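You operate a simulated robot arm through the tools that you are given. There is no shell and no other tool. Be economical: measure what you need, move in short steps, check, and stop when the job is done.

The job below is to be done with a simulated two-armed robot. You get a single attempt, and the scene is never put back.

JOB
Press the tape copy key two times. Press the five key two times. Put two of the memory cards from the top of the film bench on the black-framed bench. Press the save button three times. Put the small teal box that says "Box V-35" from the top of the film bench on the white blotter with a green lip and the small teal box marked "Box V-52" on the white fern print. Stack the white bulb box marked "75 W" from the top of the slide bench on top of the white bulb box that says "40 W". Do these in any order. Set down upright: small teal box.
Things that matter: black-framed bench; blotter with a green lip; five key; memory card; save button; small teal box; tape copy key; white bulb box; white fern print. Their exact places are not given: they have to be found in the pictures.

The check looks at the end state, three seconds after you hand in, the way a careful person would. Anything else that was tipped, shoved, dropped, spilled or broken makes it a failure.

ROBOT AND FRAMES
Two 7-joint arms with fingered hands on one trunk, on a base that drives. Base frame: it is fixed to the floor where the robot stands at the start and does not move with it; the origin is under the middle of the robot, x ahead of it, y to its left, z up; the surface under the hand at the start is at about z = 800. Lengths are in mm, angles in degrees, forces in N, time in s.
The left shoulder is at the start at [200, 135, 995], the right one opposite. Places, roughly: black-framed bench [-3000, -1300, 800]; blotter with a green lip (16x15x3 cm) [800, 400, 800]; five key [400, 200, 800]; memory card [1000, 250, 750]; save button [500, 900, 900]; small teal box [750, 750, 750]; tape copy key [500, 0, 900]; white bulb box [750, -750, 750]; white fern print [1000, 1250, 750]. Payload 4 kg a hand.
The tool frame of a hand sits at the grasp point between the pads (the TCP): z along the fingers, y along the line on which they close. The tips reach 25 mm beyond it. The gripper opens to 88 mm. The gripper's body begins 29 mm behind the TCP. The gripper is a hand of 4 fingers: y runs from the thumb to the fingers, the wrist lies at [-13, -106, -174] in the tool frame, and closing takes about 1.5 s.
Orientation is that of the tool frame in the base frame, as a unit quaternion [w, x, y, z]. With the fingers straight down and the wrist toward the robot, the tool's x, y and z point along [0, 1, 0], [1, 0, 0] and [0, 0, -1] of the base frame.

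CONTROLS
- The arms move only by the tool move_arm. It takes "left_increments", "right_increments" or both (then of equal length, played together; a hand with none holds still); each is a list of rows, each a list of 7 numbers: the shift along the tool's x, y, z in mm, then the turn, a rotation vector about the tool's x, y, z in degrees, then the closure in counts, from 0 (fully open) to 255 (shut). In form: [[dx, dy, dz, rx, ry, rz, grip], ...]. A call has 1 to 10 rows; each row is the pose to reach, as a shift and turn from the pose commanded when the call began, along the tool's axes at that moment. Rows are played at 5 a second. More than 50 mm and 8.6 degrees between two rows, or a gripper value outside its range, and nothing of the call is played. Where a pose cannot be reached the arm comes as near as it can. A force on the tool above 40 N (or 10 N above the force at the start of the call, whichever is more), or a blocked arm, ends the call early, and 0.2 s more pass. Each finger travels about 153 mm/s and halts on what it meets, pressing with about 27 N; the grip force reading is that of the motor and also rises with nothing between the fingers. The clock runs only during rows and for 0.2 s after the last one: add rows that repeat a pose to give the fingers time. It gives the time, the measured TCP pose, the force on the tool (base axes), the opening and the grip force at its end, in the units of the frame above (readings bear some noise), with the torque about the TCP (base axes, N m) and any sound that the robot's microphone picked up.
- Cameras (640 x 400 px; columns grow to the right, rows downward): "scene" is now at [138.4, -11.1, 1593.2]; the picture's right is [-0.16, -0.99, 0.00], its down [-0.74, 0.12, -0.66] and it looks along [0.66, -0.11, -0.75] (base axes); focal length 214 px, centre (320, 200). "left" rides on the left gripper at [-64, -83, -98] in its tool frame; the picture's right is [-0.62, -0.37, 0.69], its down [0.71, -0.63, 0.30] and it looks along [0.32, 0.68, 0.65] (tool axes); focal length 265 px, centre (320, 200). "right" rides on the right gripper at [64, -83, -98] in its tool frame; the picture's right is [-0.62, 0.37, -0.69], its down [-0.71, -0.63, 0.30] and it looks along [-0.32, 0.68, 0.65] (tool axes); focal length 265 px, centre (320, 200).
- get_image(camera): a new picture of that camera. It takes no simulated time.
- move_column(by): slides the trunk up (or, below 0, down) by that many mm; the arms and the scene camera ride with it, the base frame stays. It gives what a move gives, with no picture.
- steer(legs): drives the robot by 1 to 6 legs, each [ahead, left, turn to the left] in mm, mm and degrees, along the robot's own axes; the way and the turn of a leg run together, so that a leg with both is an arc; at most 1500 mm and 180 degrees a leg. The arms and the cameras ride along, it lands a little off, and it stops where it bumps. It gives what a move gives.
- hand_shape(shape, hand): the hand has 4 fingers and takes this shape, open, in about a second: jaw (thumb against the fingers, like two jaws); tri (thumb and two fingers); tip (a fingertip pinch); poke (one finger out to press); point (the index stretched); flat (the hand flat); cup (the hand cupped); fist (a fist). The gripper value then closes the fingers along that shape, each until it touches; the sizes above hold for jaw. It gives what a move gives, with no picture.
- head_to(pan, tilt): turns the head with the scene camera to pan (to the left, within 97 degrees either way) and tilt (down, from -29 to 69), counted from straight ahead of the robot. It gives what a move gives.
- locate(camera, pixels): for up to 12 pixels [column, row] of the newest picture of that camera ("zoom" is the newest enlarged one), the place [x, y, z] in the base frame of the surface seen there, good to about 2 mm. It takes no simulated time.
- inspect(camera, box): a new picture of the part [left, top, right, bottom] of that camera's present view, enlarged. It takes no simulated time.
- sign_off(): hands the job in; it is judged then, once.

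Go step by step. Measure first, check grasps and placings, and put right what went wrong. The budget is 131 turns and 146 pictures, counting those below and the enlarged ones. Unless the task says otherwise, let go and move clear before handing in.

The tools are called after ">>>" as name(argument=value, ...) on one line, values as JSON. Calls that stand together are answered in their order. move_arm: Moves the arms, as the interface text tells. Its arguments: {"type":"object","properties":{"left_increments":{"type":"array","items":{"type":"array","items":{"type":"number"}}},"right_increments":{"type":"array","items":{"type":"array","items":{"type":"number"}}}},"required":[]} The other tools are called the same way: move_column (by) slides the trunk up or down; hand_shape (shape, hand) gives the hand a shape; steer (legs) drives the base; head_to (pan, tilt) turns the head that bears the scene camera; get_image (camera) takes a picture; locate (camera, pixels) gives the place of the surface under pixels of a picture; inspect (camera, box) takes an enlarged picture of a part of a camera's view; sign_off () hands the job in.

At the start:

```text
time: 0.0
left_tool_pos: [589.7, 243.6, 1245.2]
left_tcp_rot: [0.001, 0.707, 0.707, 0.0]
left_force: [-0.1, -0.1, 0.6]
left_ft_torque: [0.0, 0.02, -0.01]
left_finger_gap: 87.6
left_gripper_force: 0.2
left_shape: jaw
right_tool_pos: [621.7, -229.3, 1220.3]
right_tcp_rot: [0.0, 0.707, 0.707, 0.0]
right_force: [0.3, -0.8, 1.2]
right_ft_torque: [-0.01, -0.02, 0.03]
right_finger_gap: 87.9
right_gripper_force: 0.1
right_shape: jaw
trunk travel left (down, up): [-600.0, 170.0]
robot x, y, heading: [0.9, -1.4, -0.0]
head pan, tilt: [-9.4, 48.3]
```

scene: 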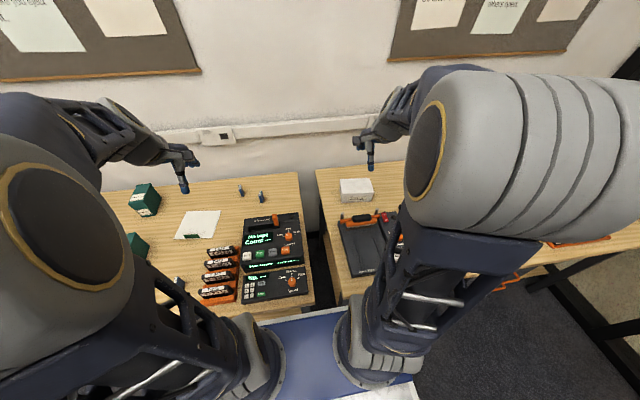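
right: 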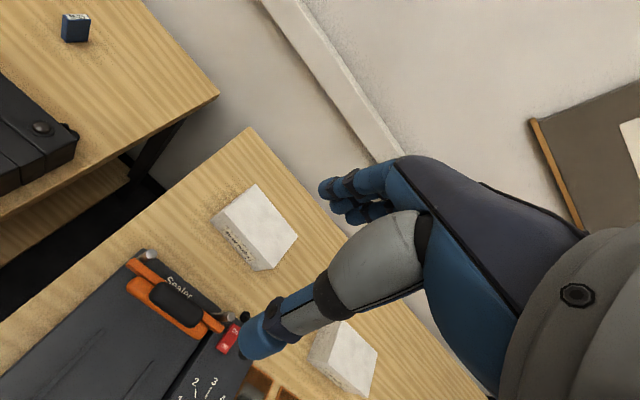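
left: 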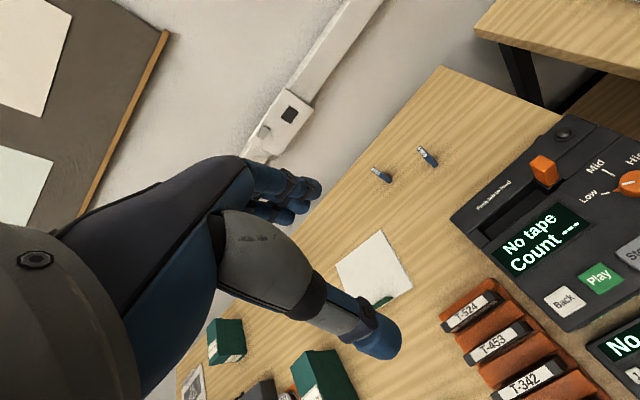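

The first pictures show the film bench ahead-left with devices, blotter, memory cards and teal boxes, and the slide bench ahead-right with white bulb boxes. I'll look closer at the devices first.

>>> inspect(camera="scene", box=[100, 160, 320, 310])

>>> inspect(camera="left", box=[440, 60, 640, 400])

```text
2.67 times, centred on (210, 235) of scene
```

zoom: 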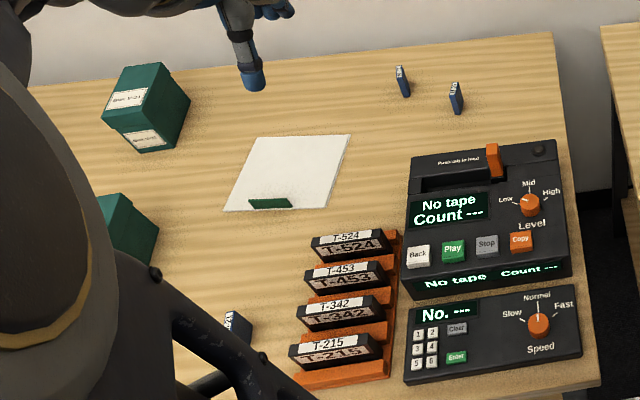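

```text
1.18 times, centred on (540, 230) of left
```

zoom: 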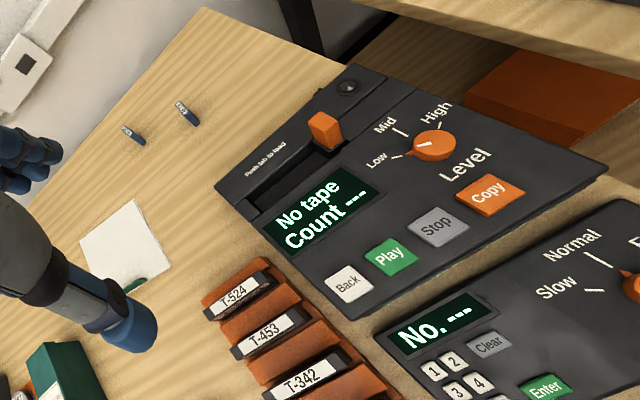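

The film bench has the tape player (Copy key), keypad with 1-6, cards at the back. I'll pan left to see the rest.

>>> head_to(pan=45, tilt=45)

>>> get_image(camera="scene")

>>> head_to(pan=-45, tilt=45)

>>> get_image(camera="scene")

```text
time: 1.2
left_tool_pos: [588.5, 242.3, 1245.0]
left_tcp_rot: [0.0, 0.707, 0.707, 0.0]
left_force: [-0.1, -0.1, 0.3]
left_ft_torque: [0.01, -0.02, 0.01]
left_finger_gap: 87.5
left_gripper_force: 0.0
left_shape: jaw
right_tool_pos: [623.5, -228.9, 1219.5]
right_tcp_rot: [-0.001, 0.707, 0.707, -0.001]
right_force: [0.9, -0.3, 0.2]
right_ft_torque: [-0.01, 0.03, -0.01]
right_finger_gap: 87.6
right_gripper_force: 0.0
right_shape: jaw
trunk travel left (down, up): [-600.0, 170.0]
robot x, y, heading: [-1.6, -1.0, 0.1]
head pan, tilt: [45.0, 45.0]
```

```text
140 pictures are left
```

scene: 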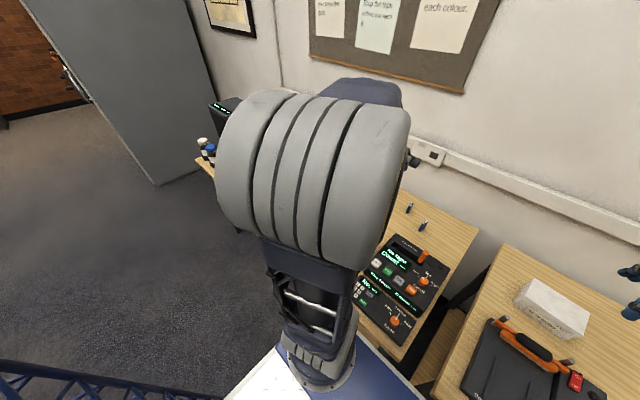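

```text
time: 2.9
left_tool_pos: [590.2, 243.0, 1244.1]
left_tcp_rot: [0.0, 0.707, 0.707, 0.0]
left_force: [-0.4, 0.2, 0.2]
left_ft_torque: [-0.01, 0.01, 0.0]
left_finger_gap: 87.7
left_gripper_force: 0.2
left_shape: jaw
right_tool_pos: [623.0, -228.8, 1220.6]
right_tcp_rot: [0.0, 0.707, 0.707, 0.001]
right_force: [-0.5, -0.4, -0.8]
right_ft_torque: [0.02, 0.03, 0.01]
right_finger_gap: 87.4
right_gripper_force: 0.1
right_shape: jaw
trunk travel left (down, up): [-600.0, 170.0]
robot x, y, heading: [-0.7, -4.4, 0.1]
head pan, tilt: [-45.0, 45.0]
```

```text
139 pictures are left
```

scene: 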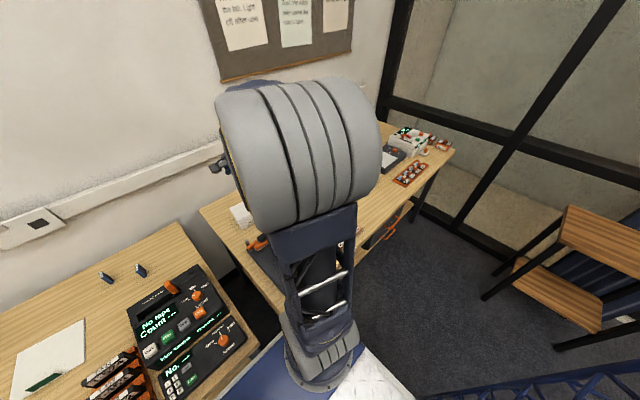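

Save device and fern print appear to the far left, hidden by the arm. I'll back up and slide left for a view.

>>> steer(legs=[[-250, 0, 0], [0, 700, 0]])

>>> head_to(pan=0, tilt=40)

>>> get_image(camera="scene")

>>> get_image(camera="left")

>>> get_image(camera="right")

```text
time: 8.1
left_tool_pos: [336.4, 935.5, 1244.5]
left_tcp_rot: [0.001, 0.705, 0.709, 0.0]
left_force: [-0.2, 0.3, -0.9]
left_ft_torque: [0.0, 0.01, -0.01]
left_finger_gap: 87.4
left_gripper_force: 0.2
left_shape: jaw
right_tool_pos: [371.6, 464.2, 1219.7]
right_tcp_rot: [0.0, 0.705, 0.709, 0.0]
right_force: [0.1, 0.2, 0.0]
right_ft_torque: [-0.02, -0.01, -0.01]
right_finger_gap: 87.8
right_gripper_force: 0.0
right_shape: jaw
trunk travel left (down, up): [-600.0, 170.0]
robot x, y, heading: [-252.8, 692.1, 0.1]
head pan, tilt: [-45.0, 45.0]
```

```text
time: 9.2
left_tool_pos: [336.3, 936.0, 1244.0]
left_tcp_rot: [0.0, 0.706, 0.708, 0.0]
left_force: [0.0, 0.4, 0.4]
left_ft_torque: [0.02, 0.01, 0.01]
left_finger_gap: 87.6
left_gripper_force: 0.0
left_shape: jaw
right_tool_pos: [371.9, 464.9, 1220.0]
right_tcp_rot: [0.0, 0.705, 0.709, 0.0]
right_force: [-0.3, 0.4, 0.3]
right_ft_torque: [0.02, -0.02, 0.03]
right_finger_gap: 87.6
right_gripper_force: 0.0
right_shape: jaw
trunk travel left (down, up): [-600.0, 170.0]
robot x, y, heading: [-250.0, 692.6, 0.1]
head pan, tilt: [0.0, 40.0]
```

```text
138 pictures are left
```

scene: 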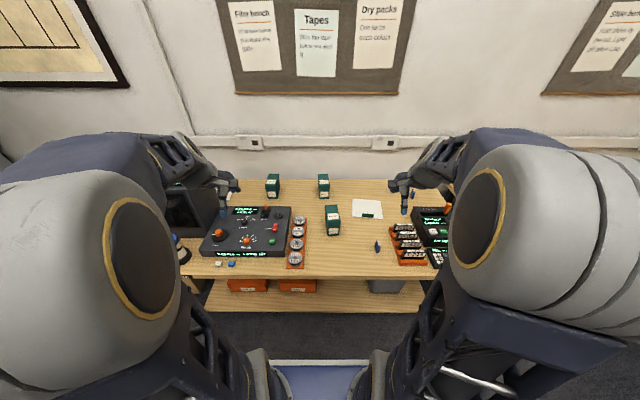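

```text
137 pictures are left
```

left: 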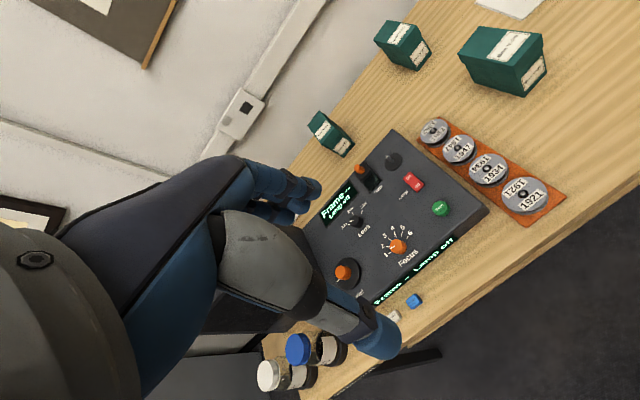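

```text
136 pictures are left
```

right: 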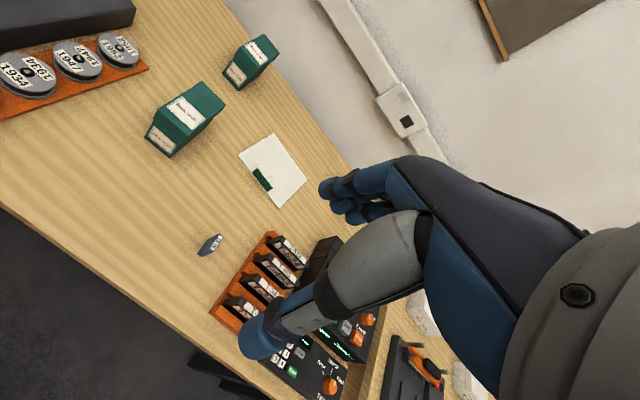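

The film bench shows three teal boxes, a machine with red and green buttons and reels. I'll enlarge to read labels.

>>> inspect(camera="left", box=[290, 0, 590, 230])

>>> inspect(camera="left", box=[240, 130, 560, 400])

>>> inspect(camera="scene", box=[160, 160, 460, 300])

>>> inspect(camera="right", box=[100, 20, 380, 260])

```text
1.74 times, centred on (440, 115) of left
```

zoom: 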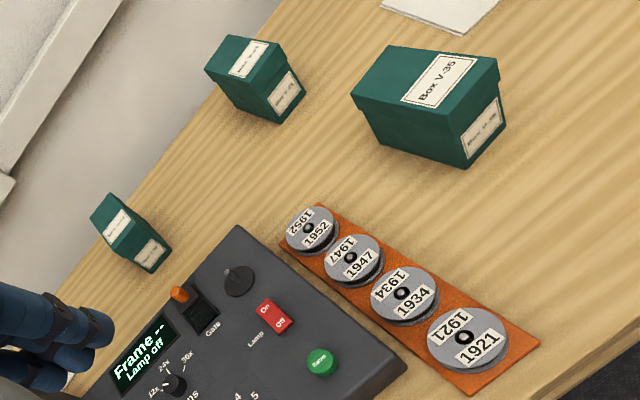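

```text
1.48 times, centred on (400, 265) of left
```

zoom: 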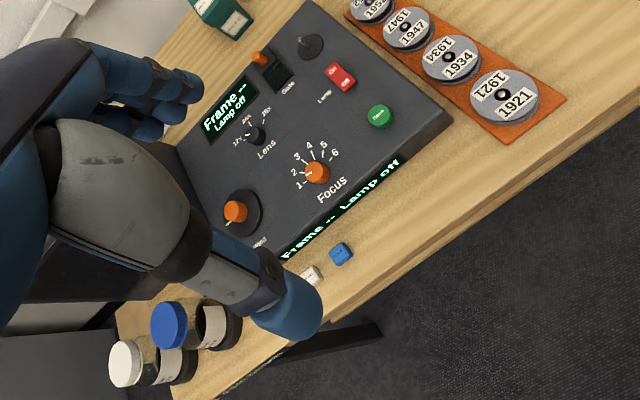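

```text
2.13 times, centred on (310, 230) of scene
```

zoom: 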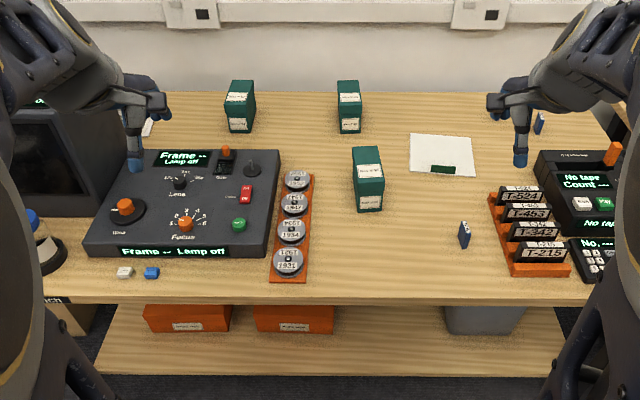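

```text
1.67 times, centred on (240, 140) of right
```

zoom: 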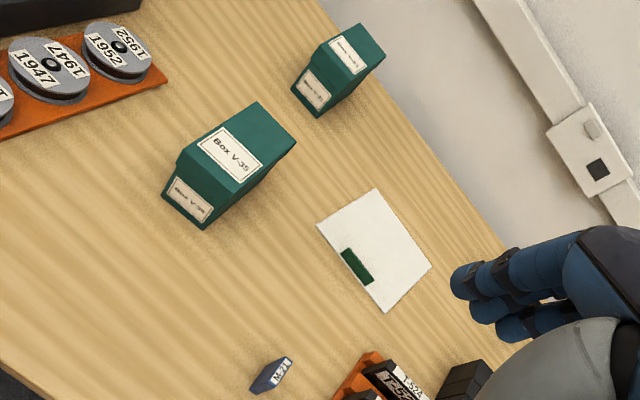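

V-35 is the front box; Save is the green button. Measure places from the scene picture.

>>> locate(camera="scene", pixels=[[332, 208], [272, 176], [323, 176], [367, 204], [368, 214], [378, 245], [412, 195], [271, 241], [228, 155], [300, 278], [229, 194], [275, 226]])

>>> inspect(camera="scene", box=[262, 165, 342, 245])

>>> inspect(camera="scene", box=[360, 165, 480, 275])

```text
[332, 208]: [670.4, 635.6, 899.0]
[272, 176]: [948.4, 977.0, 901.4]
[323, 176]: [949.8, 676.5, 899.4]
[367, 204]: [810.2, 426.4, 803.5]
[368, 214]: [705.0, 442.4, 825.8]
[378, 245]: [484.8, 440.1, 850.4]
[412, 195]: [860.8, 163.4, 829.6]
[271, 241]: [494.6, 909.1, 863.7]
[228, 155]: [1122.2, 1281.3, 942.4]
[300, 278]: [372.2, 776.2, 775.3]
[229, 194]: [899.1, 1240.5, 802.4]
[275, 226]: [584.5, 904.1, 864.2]
```

```text
5.00 times, centred on (302, 205) of scene
```

zoom: 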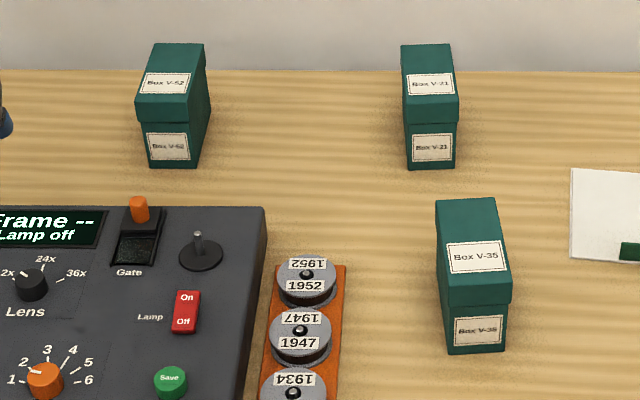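

```text
3.64 times, centred on (420, 220) of scene
```

zoom: 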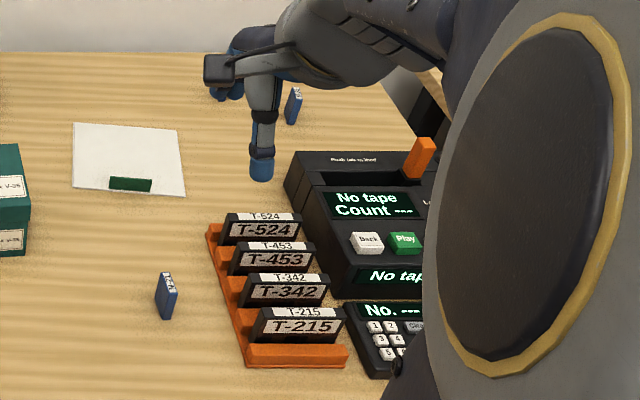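

Save (green) is at (495,909,864), within reach of the left hand from here. Set left hand to poke and look at the fingertip.

>>> hand_shape(shape="poke", hand="left")

>>> get_image(camera="left")

>>> get_image(camera="scene")

```text
time: 10.1
left_tool_pos: [334.8, 936.1, 1243.9]
left_tcp_rot: [0.0, 0.705, 0.709, 0.0]
left_force: [0.3, -0.4, -0.2]
left_ft_torque: [-0.01, -0.02, -0.01]
left_finger_gap: 0.0
left_gripper_force: 0.1
left_shape: poke
right_tool_pos: [371.2, 464.1, 1219.4]
right_tcp_rot: [0.0, 0.706, 0.709, 0.0]
right_force: [-0.1, 0.0, -0.3]
right_ft_torque: [0.01, 0.04, 0.01]
right_finger_gap: 87.4
right_gripper_force: 0.0
right_shape: jaw
trunk travel left (down, up): [-600.0, 170.0]
robot x, y, heading: [-255.3, 692.1, 0.2]
head pan, tilt: [0.0, 40.0]
```

```text
129 pictures are left
```

left: 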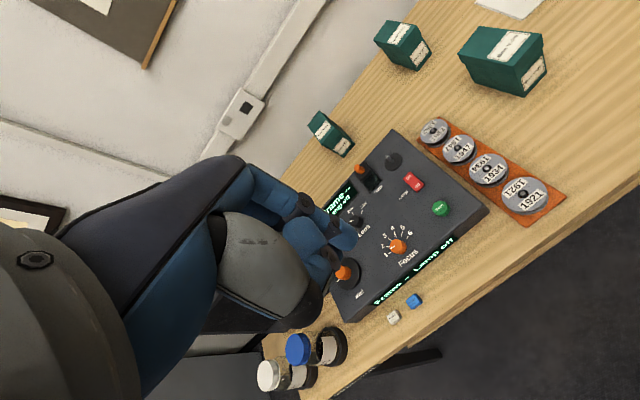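

```text
128 pictures are left
```

scene: 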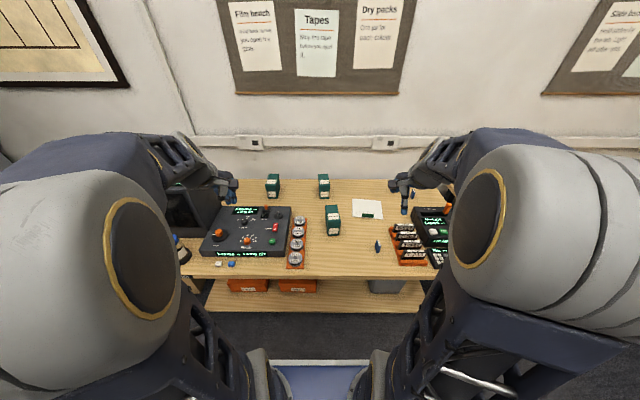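

>>> inspect(camera="left", box=[220, 150, 400, 300])

>>> inspect(camera="scene", box=[180, 130, 280, 210])

>>> locate(camera="left", pixels=[[350, 238], [340, 225], [325, 250], [345, 245], [441, 209], [300, 205], [310, 230]])

```text
2.67 times, centred on (310, 225) of left
```

zoom: 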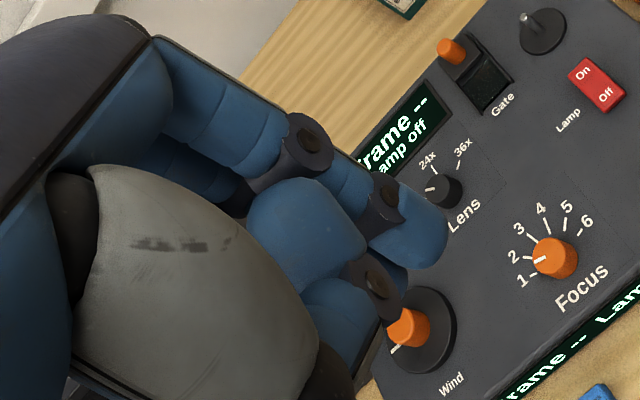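

```text
5.00 times, centred on (230, 170) of scene
```

zoom: 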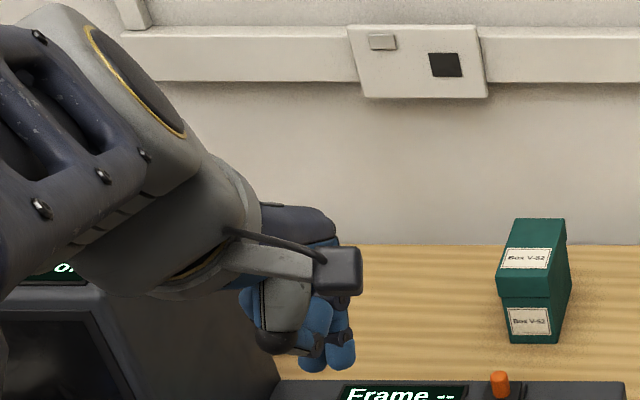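

```text
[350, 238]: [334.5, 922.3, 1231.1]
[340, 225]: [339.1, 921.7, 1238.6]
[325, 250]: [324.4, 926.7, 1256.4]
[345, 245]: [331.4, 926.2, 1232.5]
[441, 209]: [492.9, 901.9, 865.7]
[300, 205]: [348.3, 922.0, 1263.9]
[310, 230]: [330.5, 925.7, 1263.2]
```

The index fingertip sits near the TCP axis, about 20 mm beyond it. I'll get the button centre precisely.

>>> inspect(camera="scene", box=[240, 215, 304, 255])

```text
10.00 times, centred on (272, 235) of scene
```

zoom: 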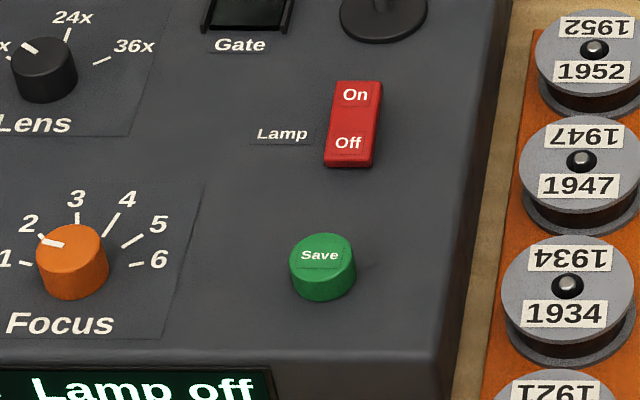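

>>> locate(camera="zoom", pixels=[[322, 257], [296, 257], [348, 257], [322, 238], [322, 272], [322, 310], [300, 340], [350, 200]])

```text
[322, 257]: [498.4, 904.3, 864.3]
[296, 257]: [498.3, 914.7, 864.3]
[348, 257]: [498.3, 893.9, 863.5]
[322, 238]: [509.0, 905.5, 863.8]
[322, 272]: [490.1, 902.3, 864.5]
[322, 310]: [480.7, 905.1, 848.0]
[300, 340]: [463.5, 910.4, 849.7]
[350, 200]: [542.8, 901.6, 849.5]
```

Save top centre is (499,904,864). Moving the left hand above it.

>>> move_arm(left_increments=[[-6, 32, 35, 0, 0, 0, 0], [-12, 64, 70, 0, 0, 0, 0], [-18, 96, 105, 0, 0, 0, 0], [-24, 128, 140, 0, 0, 0, 0], [-32, 164, 180, 0, 0, 0, 0], [-32, 164, 220, 0, 0, 0, 0], [-32, 164, 260, 0, 0, 0, 0], [-32, 164, 300, 0, 0, 0, 0], [-32, 164, 330, 0, 0, 0, 0], [-32, 164, 330, 0, 0, 0, 0]])

>>> get_image(camera="left")

>>> inspect(camera="scene", box=[208, 175, 336, 255])

```text
refused: row 5 steps farther than a row can; nothing moved
```

```text
124 pictures are left
```

left: 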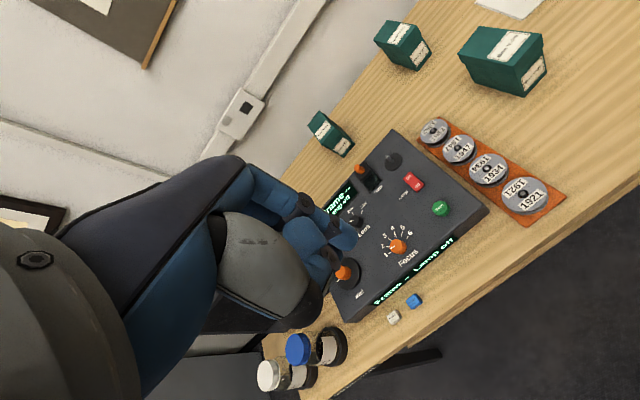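

```text
5.00 times, centred on (272, 215) of scene
```

zoom: 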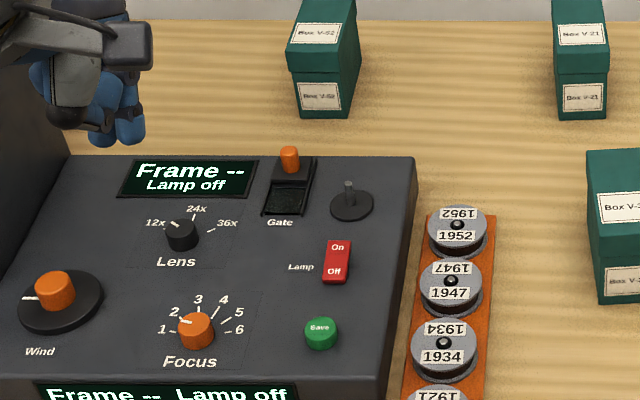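

Row step was slightly too large; resend with smaller steps.

>>> move_arm(left_increments=[[-6, 28, 35, 0, 0, 0, 0], [-12, 56, 70, 0, 0, 0, 0], [-18, 84, 105, 0, 0, 0, 0], [-24, 112, 140, 0, 0, 0, 0], [-28, 140, 175, 0, 0, 0, 0], [-32, 164, 210, 0, 0, 0, 0], [-32, 164, 250, 0, 0, 0, 0], [-32, 164, 290, 0, 0, 0, 0], [-32, 164, 325, 0, 0, 0, 0], [-32, 164, 325, 0, 0, 0, 0]])

>>> get_image(camera="left")

>>> inspect(camera="scene", box=[208, 175, 336, 255])

```text
time: 12.3
left_tool_pos: [502.6, 905.4, 920.3]
left_tcp_rot: [0.0, 0.706, 0.709, 0.0]
left_force: [-1.4, 0.1, -0.4]
left_ft_torque: [-0.01, 0.01, 0.0]
left_finger_gap: 0.3
left_gripper_force: 0.0
left_shape: poke
right_tool_pos: [371.7, 463.3, 1218.8]
right_tcp_rot: [-0.001, 0.705, 0.709, 0.001]
right_force: [0.5, -0.6, -0.2]
right_ft_torque: [0.0, 0.03, -0.01]
right_finger_gap: 87.5
right_gripper_force: 0.1
right_shape: jaw
trunk travel left (down, up): [-600.0, 170.0]
robot x, y, heading: [-250.5, 688.4, 0.2]
head pan, tilt: [0.0, 40.0]
```

```text
122 pictures are left
```

left: 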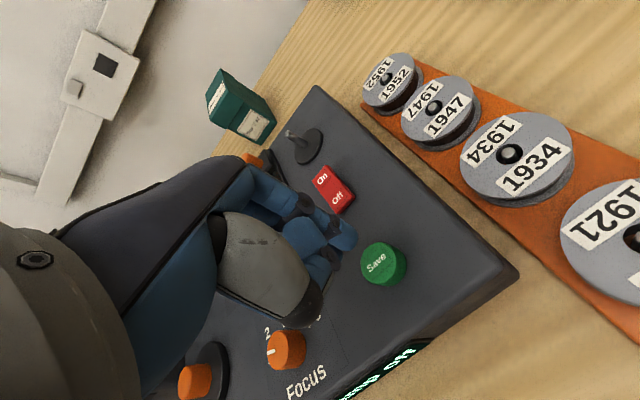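

```text
5.00 times, centred on (272, 215) of scene
```

zoom: 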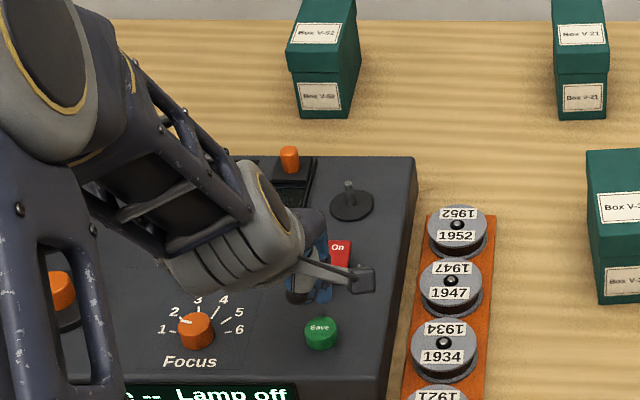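

>>> locate(camera="left", pixels=[[350, 238], [353, 232], [345, 248], [340, 212], [356, 238], [384, 260], [330, 254]])

>>> inspect(camera="left", box=[280, 180, 424, 270])

```text
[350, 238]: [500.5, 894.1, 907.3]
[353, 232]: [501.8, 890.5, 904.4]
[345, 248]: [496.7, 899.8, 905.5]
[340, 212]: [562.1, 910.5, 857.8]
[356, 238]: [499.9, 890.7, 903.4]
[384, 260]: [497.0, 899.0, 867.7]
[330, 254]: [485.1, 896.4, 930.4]
```

```text
4.44 times, centred on (352, 225) of left
```

zoom: 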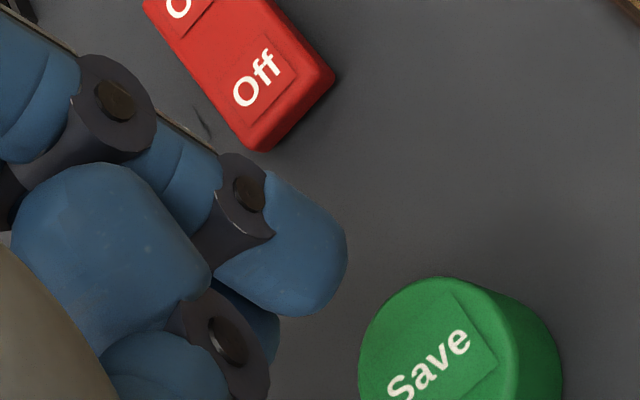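

The fingertip is about 8 mm to the −y of the TCP. Correct by (−5,+6) and lower to just above the button.

>>> move_arm(left_increments=[[6, -5, 0, 0, 0, 0, 0], [6, -5, 12, 0, 0, 0, 0], [6, -5, 22, 0, 0, 0, 0]])

>>> inspect(camera="left", box=[280, 180, 424, 270])

```text
time: 13.1
left_tool_pos: [496.5, 910.9, 898.0]
left_tcp_rot: [0.0, 0.706, 0.709, 0.0]
left_force: [-1.1, -0.2, -0.5]
left_ft_torque: [0.0, 0.0, -0.02]
left_finger_gap: 0.1
left_gripper_force: 0.1
left_shape: poke
right_tool_pos: [372.0, 464.3, 1219.1]
right_tcp_rot: [0.001, 0.705, 0.709, 0.0]
right_force: [-0.2, 0.3, -0.4]
right_ft_torque: [0.0, -0.03, -0.02]
right_finger_gap: 87.7
right_gripper_force: 0.0
right_shape: jaw
trunk travel left (down, up): [-600.0, 170.0]
robot x, y, heading: [-252.9, 691.2, 0.2]
head pan, tilt: [0.0, 40.0]
```

```text
4.44 times, centred on (352, 225) of left
```

zoom: 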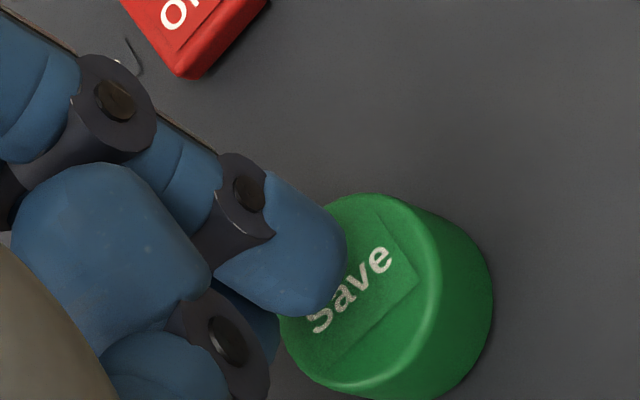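

Fingertip is lined up with the button. Descend in small steps until force or a click.

>>> move_arm(left_increments=[[0, 0, 3, 0, 0, 0, 0], [0, 0, 6, 0, 0, 0, 0], [0, 0, 9, 0, 0, 0, 0]])

>>> inspect(camera="left", box=[280, 180, 424, 270])

```text
time: 13.9
left_tool_pos: [495.3, 911.2, 889.1]
left_tcp_rot: [0.0, 0.705, 0.709, -0.001]
left_force: [-0.1, 1.3, 1.4]
left_ft_torque: [0.0, 0.0, 0.03]
left_finger_gap: 0.2
left_gripper_force: 0.1
left_shape: poke
right_tool_pos: [370.7, 463.1, 1220.2]
right_tcp_rot: [0.0, 0.706, 0.709, 0.0]
right_force: [0.5, 0.5, 0.5]
right_ft_torque: [0.0, 0.0, 0.0]
right_finger_gap: 87.7
right_gripper_force: 0.0
right_shape: jaw
trunk travel left (down, up): [-600.0, 170.0]
robot x, y, heading: [-252.8, 689.6, 0.2]
head pan, tilt: [0.0, 40.0]
```

```text
4.44 times, centred on (352, 225) of left
```

zoom: 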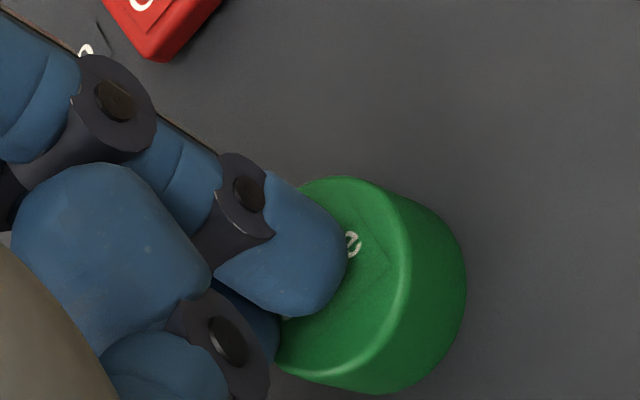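

Nearly touching. Continue down a few mm.

>>> move_arm(left_increments=[[0, 0, 2, 0, 0, 0, 0], [0, 0, 4, 0, 0, 0, 0]])

```text
time: 14.5
left_tool_pos: [496.5, 910.5, 884.8]
left_tcp_rot: [0.001, 0.706, 0.709, 0.001]
left_force: [0.9, 1.5, 4.2]
left_ft_torque: [0.02, 0.02, -0.02]
left_finger_gap: 0.2
left_gripper_force: 0.0
left_shape: poke
right_tool_pos: [371.5, 464.1, 1219.8]
right_tcp_rot: [0.0, 0.705, 0.709, 0.0]
right_force: [0.2, -0.2, 0.0]
right_ft_torque: [-0.02, -0.01, -0.01]
right_finger_gap: 87.5
right_gripper_force: 0.1
right_shape: jaw
trunk travel left (down, up): [-600.0, 170.0]
robot x, y, heading: [-252.3, 688.0, 0.3]
head pan, tilt: [0.0, 40.0]
heard: click
```

A click: one press. Raise, check, then press again with the same depth.

>>> move_arm(left_increments=[[0, 0, -6, 0, 0, 0, 0], [0, 0, -12, 0, 0, 0, 0], [0, 0, -12, 0, 0, 0, 0]])

>>> inspect(camera="scene", box=[200, 190, 328, 270])

>>> move_arm(left_increments=[[0, 0, 6, 0, 0, 0, 0], [0, 0, 10, 0, 0, 0, 0], [0, 0, 12.5, 0, 0, 0, 0], [0, 0, 12.5, 0, 0, 0, 0]])

```text
time: 15.3
left_tool_pos: [495.3, 909.6, 896.8]
left_tcp_rot: [-0.001, 0.705, 0.709, -0.001]
left_force: [0.0, 0.1, 0.3]
left_ft_torque: [-0.03, 0.0, -0.01]
left_finger_gap: 0.0
left_gripper_force: 0.2
left_shape: poke
right_tool_pos: [372.1, 463.8, 1219.8]
right_tcp_rot: [-0.001, 0.705, 0.709, 0.0]
right_force: [-0.6, -0.8, 0.3]
right_ft_torque: [0.05, 0.01, 0.0]
right_finger_gap: 87.7
right_gripper_force: 0.2
right_shape: jaw
trunk travel left (down, up): [-600.0, 170.0]
robot x, y, heading: [-251.7, 686.5, 0.4]
head pan, tilt: [0.0, 40.0]
```

```text
5.00 times, centred on (264, 230) of scene
```

zoom: 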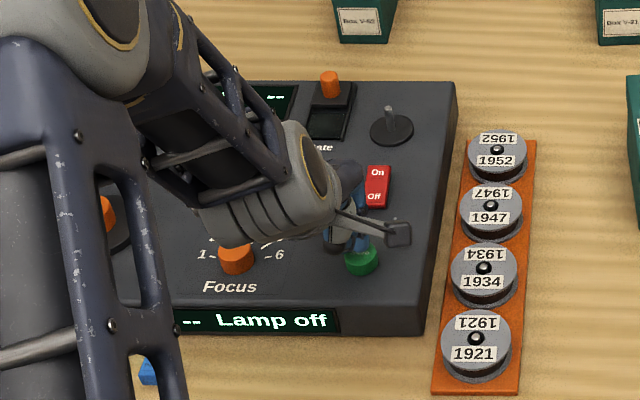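

```text
time: 16.3
left_tool_pos: [496.3, 910.0, 885.2]
left_tcp_rot: [0.001, 0.705, 0.709, 0.001]
left_force: [2.0, -0.2, 5.4]
left_ft_torque: [0.04, -0.02, -0.01]
left_finger_gap: 0.0
left_gripper_force: 0.1
left_shape: poke
right_tool_pos: [371.1, 464.0, 1219.6]
right_tcp_rot: [0.0, 0.705, 0.709, 0.0]
right_force: [0.1, -0.4, -1.0]
right_ft_torque: [0.04, -0.01, -0.02]
right_finger_gap: 87.6
right_gripper_force: 0.1
right_shape: jaw
trunk travel left (down, up): [-600.0, 170.0]
robot x, y, heading: [-249.2, 690.1, 0.3]
head pan, tilt: [0.0, 40.0]
heard: click
```

Second click. Raise and press a third time, then leave.

>>> move_arm(left_increments=[[0, 0, -6, 0, 0, 0, 0], [0, 0, -12, 0, 0, 0, 0], [0, 0, -12, 0, 0, 0, 0]])

>>> move_arm(left_increments=[[0, 0, 6, 0, 0, 0, 0], [0, 0, 10, 0, 0, 0, 0], [0, 0, 12.5, 0, 0, 0, 0], [0, 0, 12.5, 0, 0, 0, 0]])

```text
time: 17.1
left_tool_pos: [495.6, 910.4, 896.3]
left_tcp_rot: [0.001, 0.705, 0.709, 0.0]
left_force: [0.7, -1.4, 0.7]
left_ft_torque: [0.01, 0.02, 0.01]
left_finger_gap: 0.2
left_gripper_force: 0.2
left_shape: poke
right_tool_pos: [372.4, 464.0, 1220.3]
right_tcp_rot: [0.0, 0.705, 0.709, 0.0]
right_force: [-0.5, -0.1, -0.7]
right_ft_torque: [-0.03, -0.01, -0.04]
right_finger_gap: 87.3
right_gripper_force: 0.2
right_shape: jaw
trunk travel left (down, up): [-600.0, 170.0]
robot x, y, heading: [-249.8, 691.3, 0.2]
head pan, tilt: [0.0, 40.0]
```

```text
time: 18.1
left_tool_pos: [496.7, 911.1, 885.4]
left_tcp_rot: [0.001, 0.705, 0.709, 0.001]
left_force: [1.5, -1.9, 5.5]
left_ft_torque: [0.0, -0.02, 0.02]
left_finger_gap: 0.1
left_gripper_force: 0.0
left_shape: poke
right_tool_pos: [372.0, 464.6, 1219.6]
right_tcp_rot: [0.0, 0.705, 0.709, 0.001]
right_force: [0.5, 0.0, -0.1]
right_ft_torque: [-0.02, 0.0, 0.0]
right_finger_gap: 87.5
right_gripper_force: 0.0
right_shape: jaw
trunk travel left (down, up): [-600.0, 170.0]
robot x, y, heading: [-254.7, 689.8, 0.4]
head pan, tilt: [0.0, 40.0]
heard: click
```

Three clicks done. Raise the hand well clear.

>>> move_arm(left_increments=[[0, 0, -20, 0, 0, 0, 0], [0, 0, -65, 0, 0, 0, 0], [0, 0, -110, 0, 0, 0, 0], [0, 0, -155, 0, 0, 0, 0], [0, 0, -200, 0, 0, 0, 0], [0, 0, -245, 0, 0, 0, 0], [0, -30, -285, 0, 0, 0, 0], [0, -60, -320, 0, 0, 0, 0], [0, -100, -340, 0, 0, 0, 0], [0, -145, -355, 0, 0, 0, 0]])

>>> inspect(camera="scene", box=[200, 160, 328, 240])

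>>> steer(legs=[[0, -740, 0]])

>>> get_image(camera="scene")

>>> get_image(camera="left")

```text
time: 20.3
left_tool_pos: [351.3, 908.0, 1236.7]
left_tcp_rot: [0.0, 0.706, 0.709, -0.001]
left_force: [-0.1, -0.1, 0.5]
left_ft_torque: [-0.02, 0.01, 0.01]
left_finger_gap: 0.0
left_gripper_force: 0.0
left_shape: poke
right_tool_pos: [371.5, 464.7, 1220.0]
right_tcp_rot: [0.0, 0.705, 0.709, 0.0]
right_force: [-0.1, 0.4, 0.0]
right_ft_torque: [0.0, 0.0, 0.0]
right_finger_gap: 87.6
right_gripper_force: 0.0
right_shape: jaw
trunk travel left (down, up): [-600.0, 170.0]
robot x, y, heading: [-251.8, 687.5, 0.4]
head pan, tilt: [0.0, 40.0]
```

```text
5.00 times, centred on (264, 200) of scene
```

zoom: 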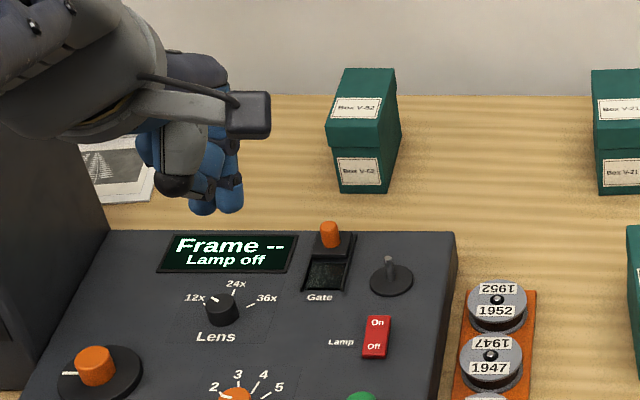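

```text
time: 24.3
left_tool_pos: [354.6, 185.4, 1238.4]
left_tcp_rot: [0.0, 0.704, 0.71, 0.0]
left_force: [-0.1, -1.5, 0.6]
left_ft_torque: [0.01, -0.02, -0.04]
left_finger_gap: 0.0
left_gripper_force: 0.0
left_shape: poke
right_tool_pos: [378.4, -258.7, 1220.4]
right_tcp_rot: [0.0, 0.704, 0.711, 0.0]
right_force: [0.0, 0.1, -1.0]
right_ft_torque: [0.0, 0.0, 0.02]
right_finger_gap: 87.3
right_gripper_force: 0.0
right_shape: jaw
trunk travel left (down, up): [-600.0, 170.0]
robot x, y, heading: [-247.9, -33.3, 0.5]
head pan, tilt: [0.0, 40.0]
```

```text
115 pictures are left
```

scene: 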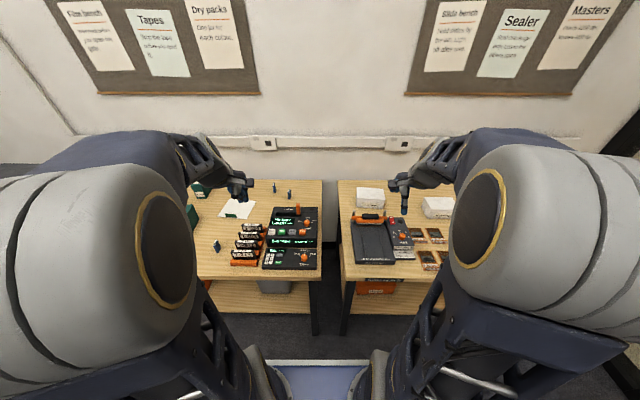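

```text
114 pictures are left
```

left: 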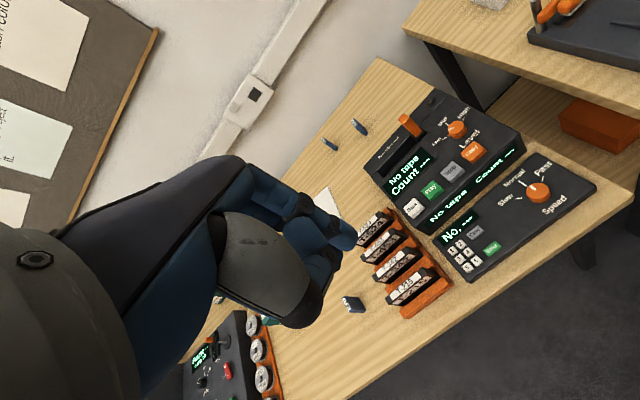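

The white fern print was seen behind the viewer. Now zoom on the keys and also the slide bench.

>>> inspect(camera="scene", box=[340, 180, 468, 280])

>>> inspect(camera="left", box=[430, 210, 510, 270])

>>> inspect(camera="scene", box=[256, 205, 320, 270])

```text
4.00 times, centred on (404, 230) of scene
```

zoom: 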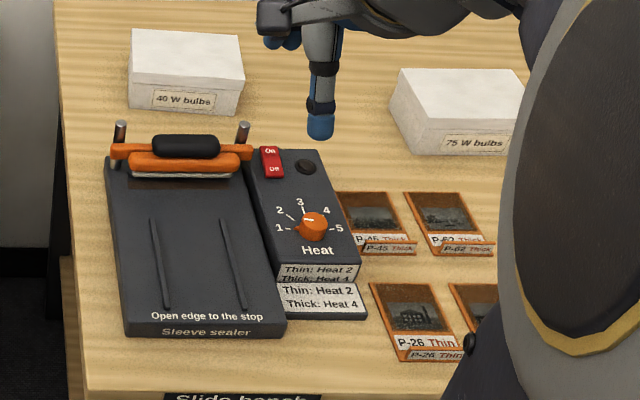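

```text
6.67 times, centred on (470, 240) of left
```

zoom: 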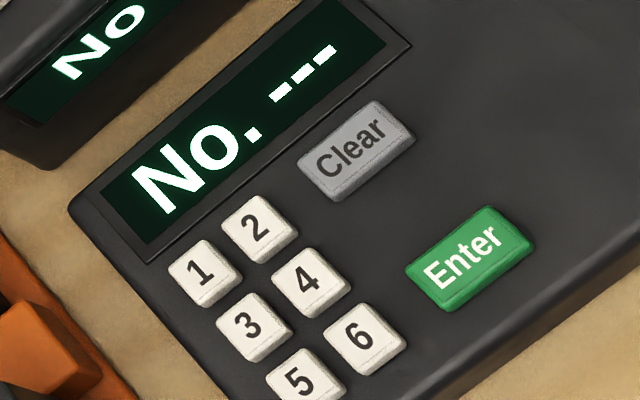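

```text
6.15 times, centred on (288, 238) of scene
```

zoom: 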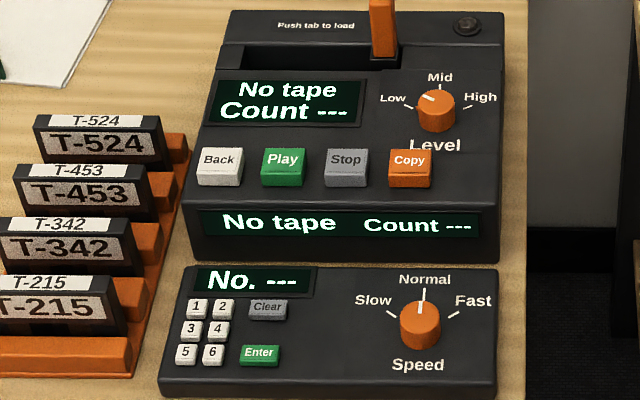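

>>> locate(camera="zoom", pixels=[[185, 351], [212, 350], [190, 328], [185, 370], [409, 159], [409, 150], [409, 168], [395, 160], [425, 160], [180, 385], [80, 355]])

>>> inspect(camera="left", box=[430, 220, 510, 280])

```text
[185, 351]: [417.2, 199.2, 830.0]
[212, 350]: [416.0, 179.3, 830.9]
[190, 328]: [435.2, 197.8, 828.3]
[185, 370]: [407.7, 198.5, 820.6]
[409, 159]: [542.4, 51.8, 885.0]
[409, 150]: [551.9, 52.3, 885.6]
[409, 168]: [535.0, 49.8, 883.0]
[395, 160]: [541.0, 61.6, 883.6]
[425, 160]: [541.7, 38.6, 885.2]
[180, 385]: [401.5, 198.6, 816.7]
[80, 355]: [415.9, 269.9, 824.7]
```

```text
6.67 times, centred on (470, 250) of left
```

zoom: 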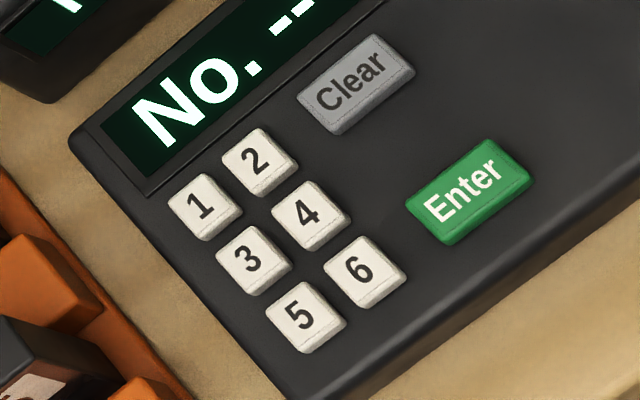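

>>> locate(camera="zoom", pixels=[[299, 315], [361, 268], [248, 258], [283, 322], [312, 305]])

>>> move_arm(left_increments=[[0, 0, 40, 0, 0, 0, 0], [5, 15, 80, 0, 0, 0, 0], [10, 25, 120, 0, 0, 0, 0], [15, 40, 160, 0, 0, 0, 0], [18, 57, 200, 0, 0, 0, 0], [20, 57, 240, 0, 0, 0, 0], [23, 57, 280, 0, 0, 0, 0], [23, 57, 315, 0, 0, 0, 0], [23, 57, 345, 0, 0, 0, 0], [23, 57, 345, 0, 0, 0, 0]])

>>> get_image(camera="left")

```text
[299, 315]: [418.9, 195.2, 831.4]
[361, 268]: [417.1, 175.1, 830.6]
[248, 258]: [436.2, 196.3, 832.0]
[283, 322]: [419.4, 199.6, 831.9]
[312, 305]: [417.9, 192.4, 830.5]
```

```text
time: 26.5
left_tool_pos: [409.6, 209.7, 891.3]
left_tcp_rot: [0.0, 0.704, 0.71, 0.0]
left_force: [-0.6, -0.4, -0.2]
left_ft_torque: [0.04, 0.01, -0.03]
left_finger_gap: 0.1
left_gripper_force: 0.0
left_shape: poke
right_tool_pos: [378.1, -258.6, 1219.2]
right_tcp_rot: [0.0, 0.704, 0.71, 0.0]
right_force: [0.4, 0.1, 0.6]
right_ft_torque: [0.0, -0.01, 0.05]
right_finger_gap: 87.5
right_gripper_force: 0.1
right_shape: jaw
trunk travel left (down, up): [-600.0, 170.0]
robot x, y, heading: [-250.2, -35.7, 0.4]
head pan, tilt: [0.0, 40.0]
```

```text
109 pictures are left
```

left: 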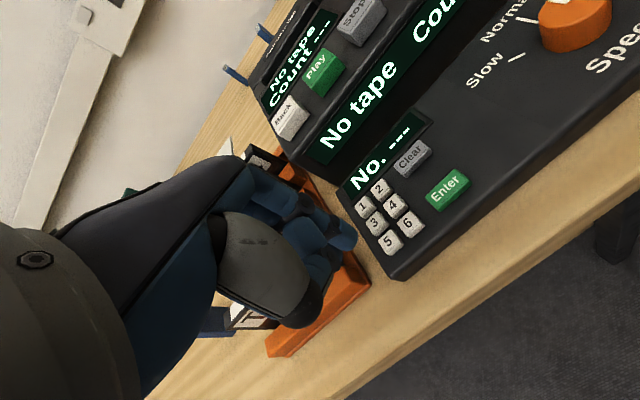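

Fingertip is above key 5. Lower to ~12 mm above and check.

>>> move_arm(left_increments=[[-4, 6, 10, 0, 0, 0, 0], [-4, 6, 20, 0, 0, 0, 0], [-4, 6, 27, 0, 0, 0, 0]])

>>> inspect(camera="left", box=[280, 180, 424, 270])

>>> inspect(camera="scene", box=[224, 205, 352, 285])

```text
time: 27.3
left_tool_pos: [417.1, 206.4, 864.0]
left_tcp_rot: [0.0, 0.703, 0.711, 0.0]
left_force: [0.3, -0.4, -0.3]
left_ft_torque: [-0.01, -0.02, 0.04]
left_finger_gap: 0.0
left_gripper_force: 0.1
left_shape: poke
right_tool_pos: [377.3, -258.3, 1220.1]
right_tcp_rot: [0.0, 0.704, 0.711, 0.0]
right_force: [-0.3, -0.3, 0.1]
right_ft_torque: [-0.02, -0.03, -0.03]
right_finger_gap: 87.6
right_gripper_force: 0.0
right_shape: jaw
trunk travel left (down, up): [-600.0, 170.0]
robot x, y, heading: [-245.9, -33.0, 0.5]
head pan, tilt: [0.0, 40.0]
```

```text
4.44 times, centred on (352, 225) of left
```

zoom: 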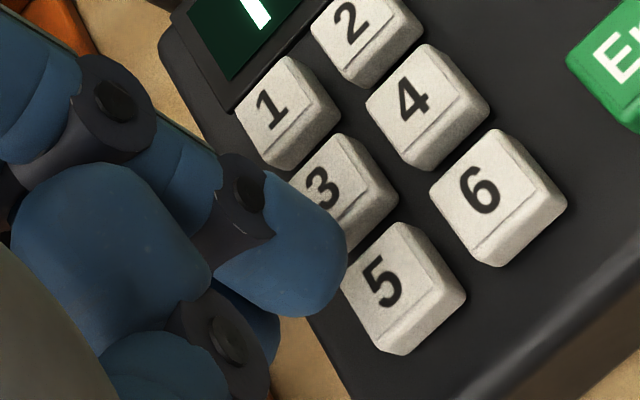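

```text
5.00 times, centred on (288, 245) of scene
```

zoom: 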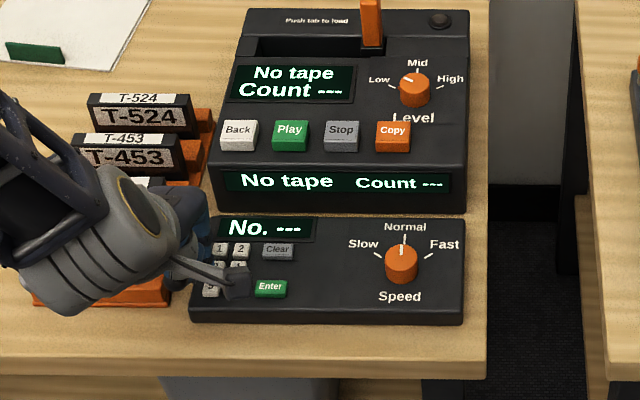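

By comparison with the Save alignment, the finger needs about −4 mm in x and −5 mm in y. Adjust and lower slightly.

>>> move_arm(left_increments=[[-5, -4, 0, 0, 0, 0, 0], [-5, -4, 4, 0, 0, 0, 0], [-5, -4, 4, 0, 0, 0, 0]])

>>> inspect(camera="left", box=[280, 180, 424, 270])

```text
time: 28.1
left_tool_pos: [412.9, 202.5, 861.3]
left_tcp_rot: [0.0, 0.704, 0.71, 0.0]
left_force: [0.8, 0.1, -0.2]
left_ft_torque: [-0.01, 0.0, 0.01]
left_finger_gap: 0.1
left_gripper_force: 0.0
left_shape: poke
right_tool_pos: [378.7, -258.5, 1220.2]
right_tcp_rot: [0.0, 0.704, 0.71, -0.001]
right_force: [0.9, 0.0, -0.3]
right_ft_torque: [0.02, -0.01, 0.0]
right_finger_gap: 87.6
right_gripper_force: 0.0
right_shape: jaw
trunk travel left (down, up): [-600.0, 170.0]
robot x, y, heading: [-244.2, -33.8, 0.5]
head pan, tilt: [0.0, 40.0]
```

```text
4.44 times, centred on (352, 225) of left
```

zoom: 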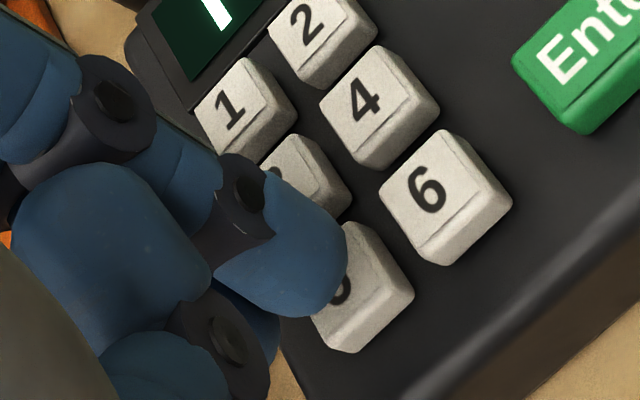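

Aligned over key 5. Descend gently until the click.

>>> move_arm(left_increments=[[0, 0, 3, 0, 0, 0, 0], [0, 0, 6, 0, 0, 0, 0], [0, 0, 8, 0, 0, 0, 0]])

```text
time: 28.9
left_tool_pos: [414.2, 200.7, 854.3]
left_tcp_rot: [0.0, 0.704, 0.71, 0.0]
left_force: [-0.6, 0.6, 0.8]
left_ft_torque: [0.01, -0.02, 0.05]
left_finger_gap: 0.0
left_gripper_force: 0.2
left_shape: poke
right_tool_pos: [376.7, -257.4, 1219.6]
right_tcp_rot: [0.0, 0.704, 0.71, 0.0]
right_force: [0.3, -0.8, 0.4]
right_ft_torque: [-0.02, -0.05, 0.02]
right_finger_gap: 87.6
right_gripper_force: 0.2
right_shape: jaw
trunk travel left (down, up): [-600.0, 170.0]
robot x, y, heading: [-244.9, -31.7, 0.5]
head pan, tilt: [0.0, 40.0]
```

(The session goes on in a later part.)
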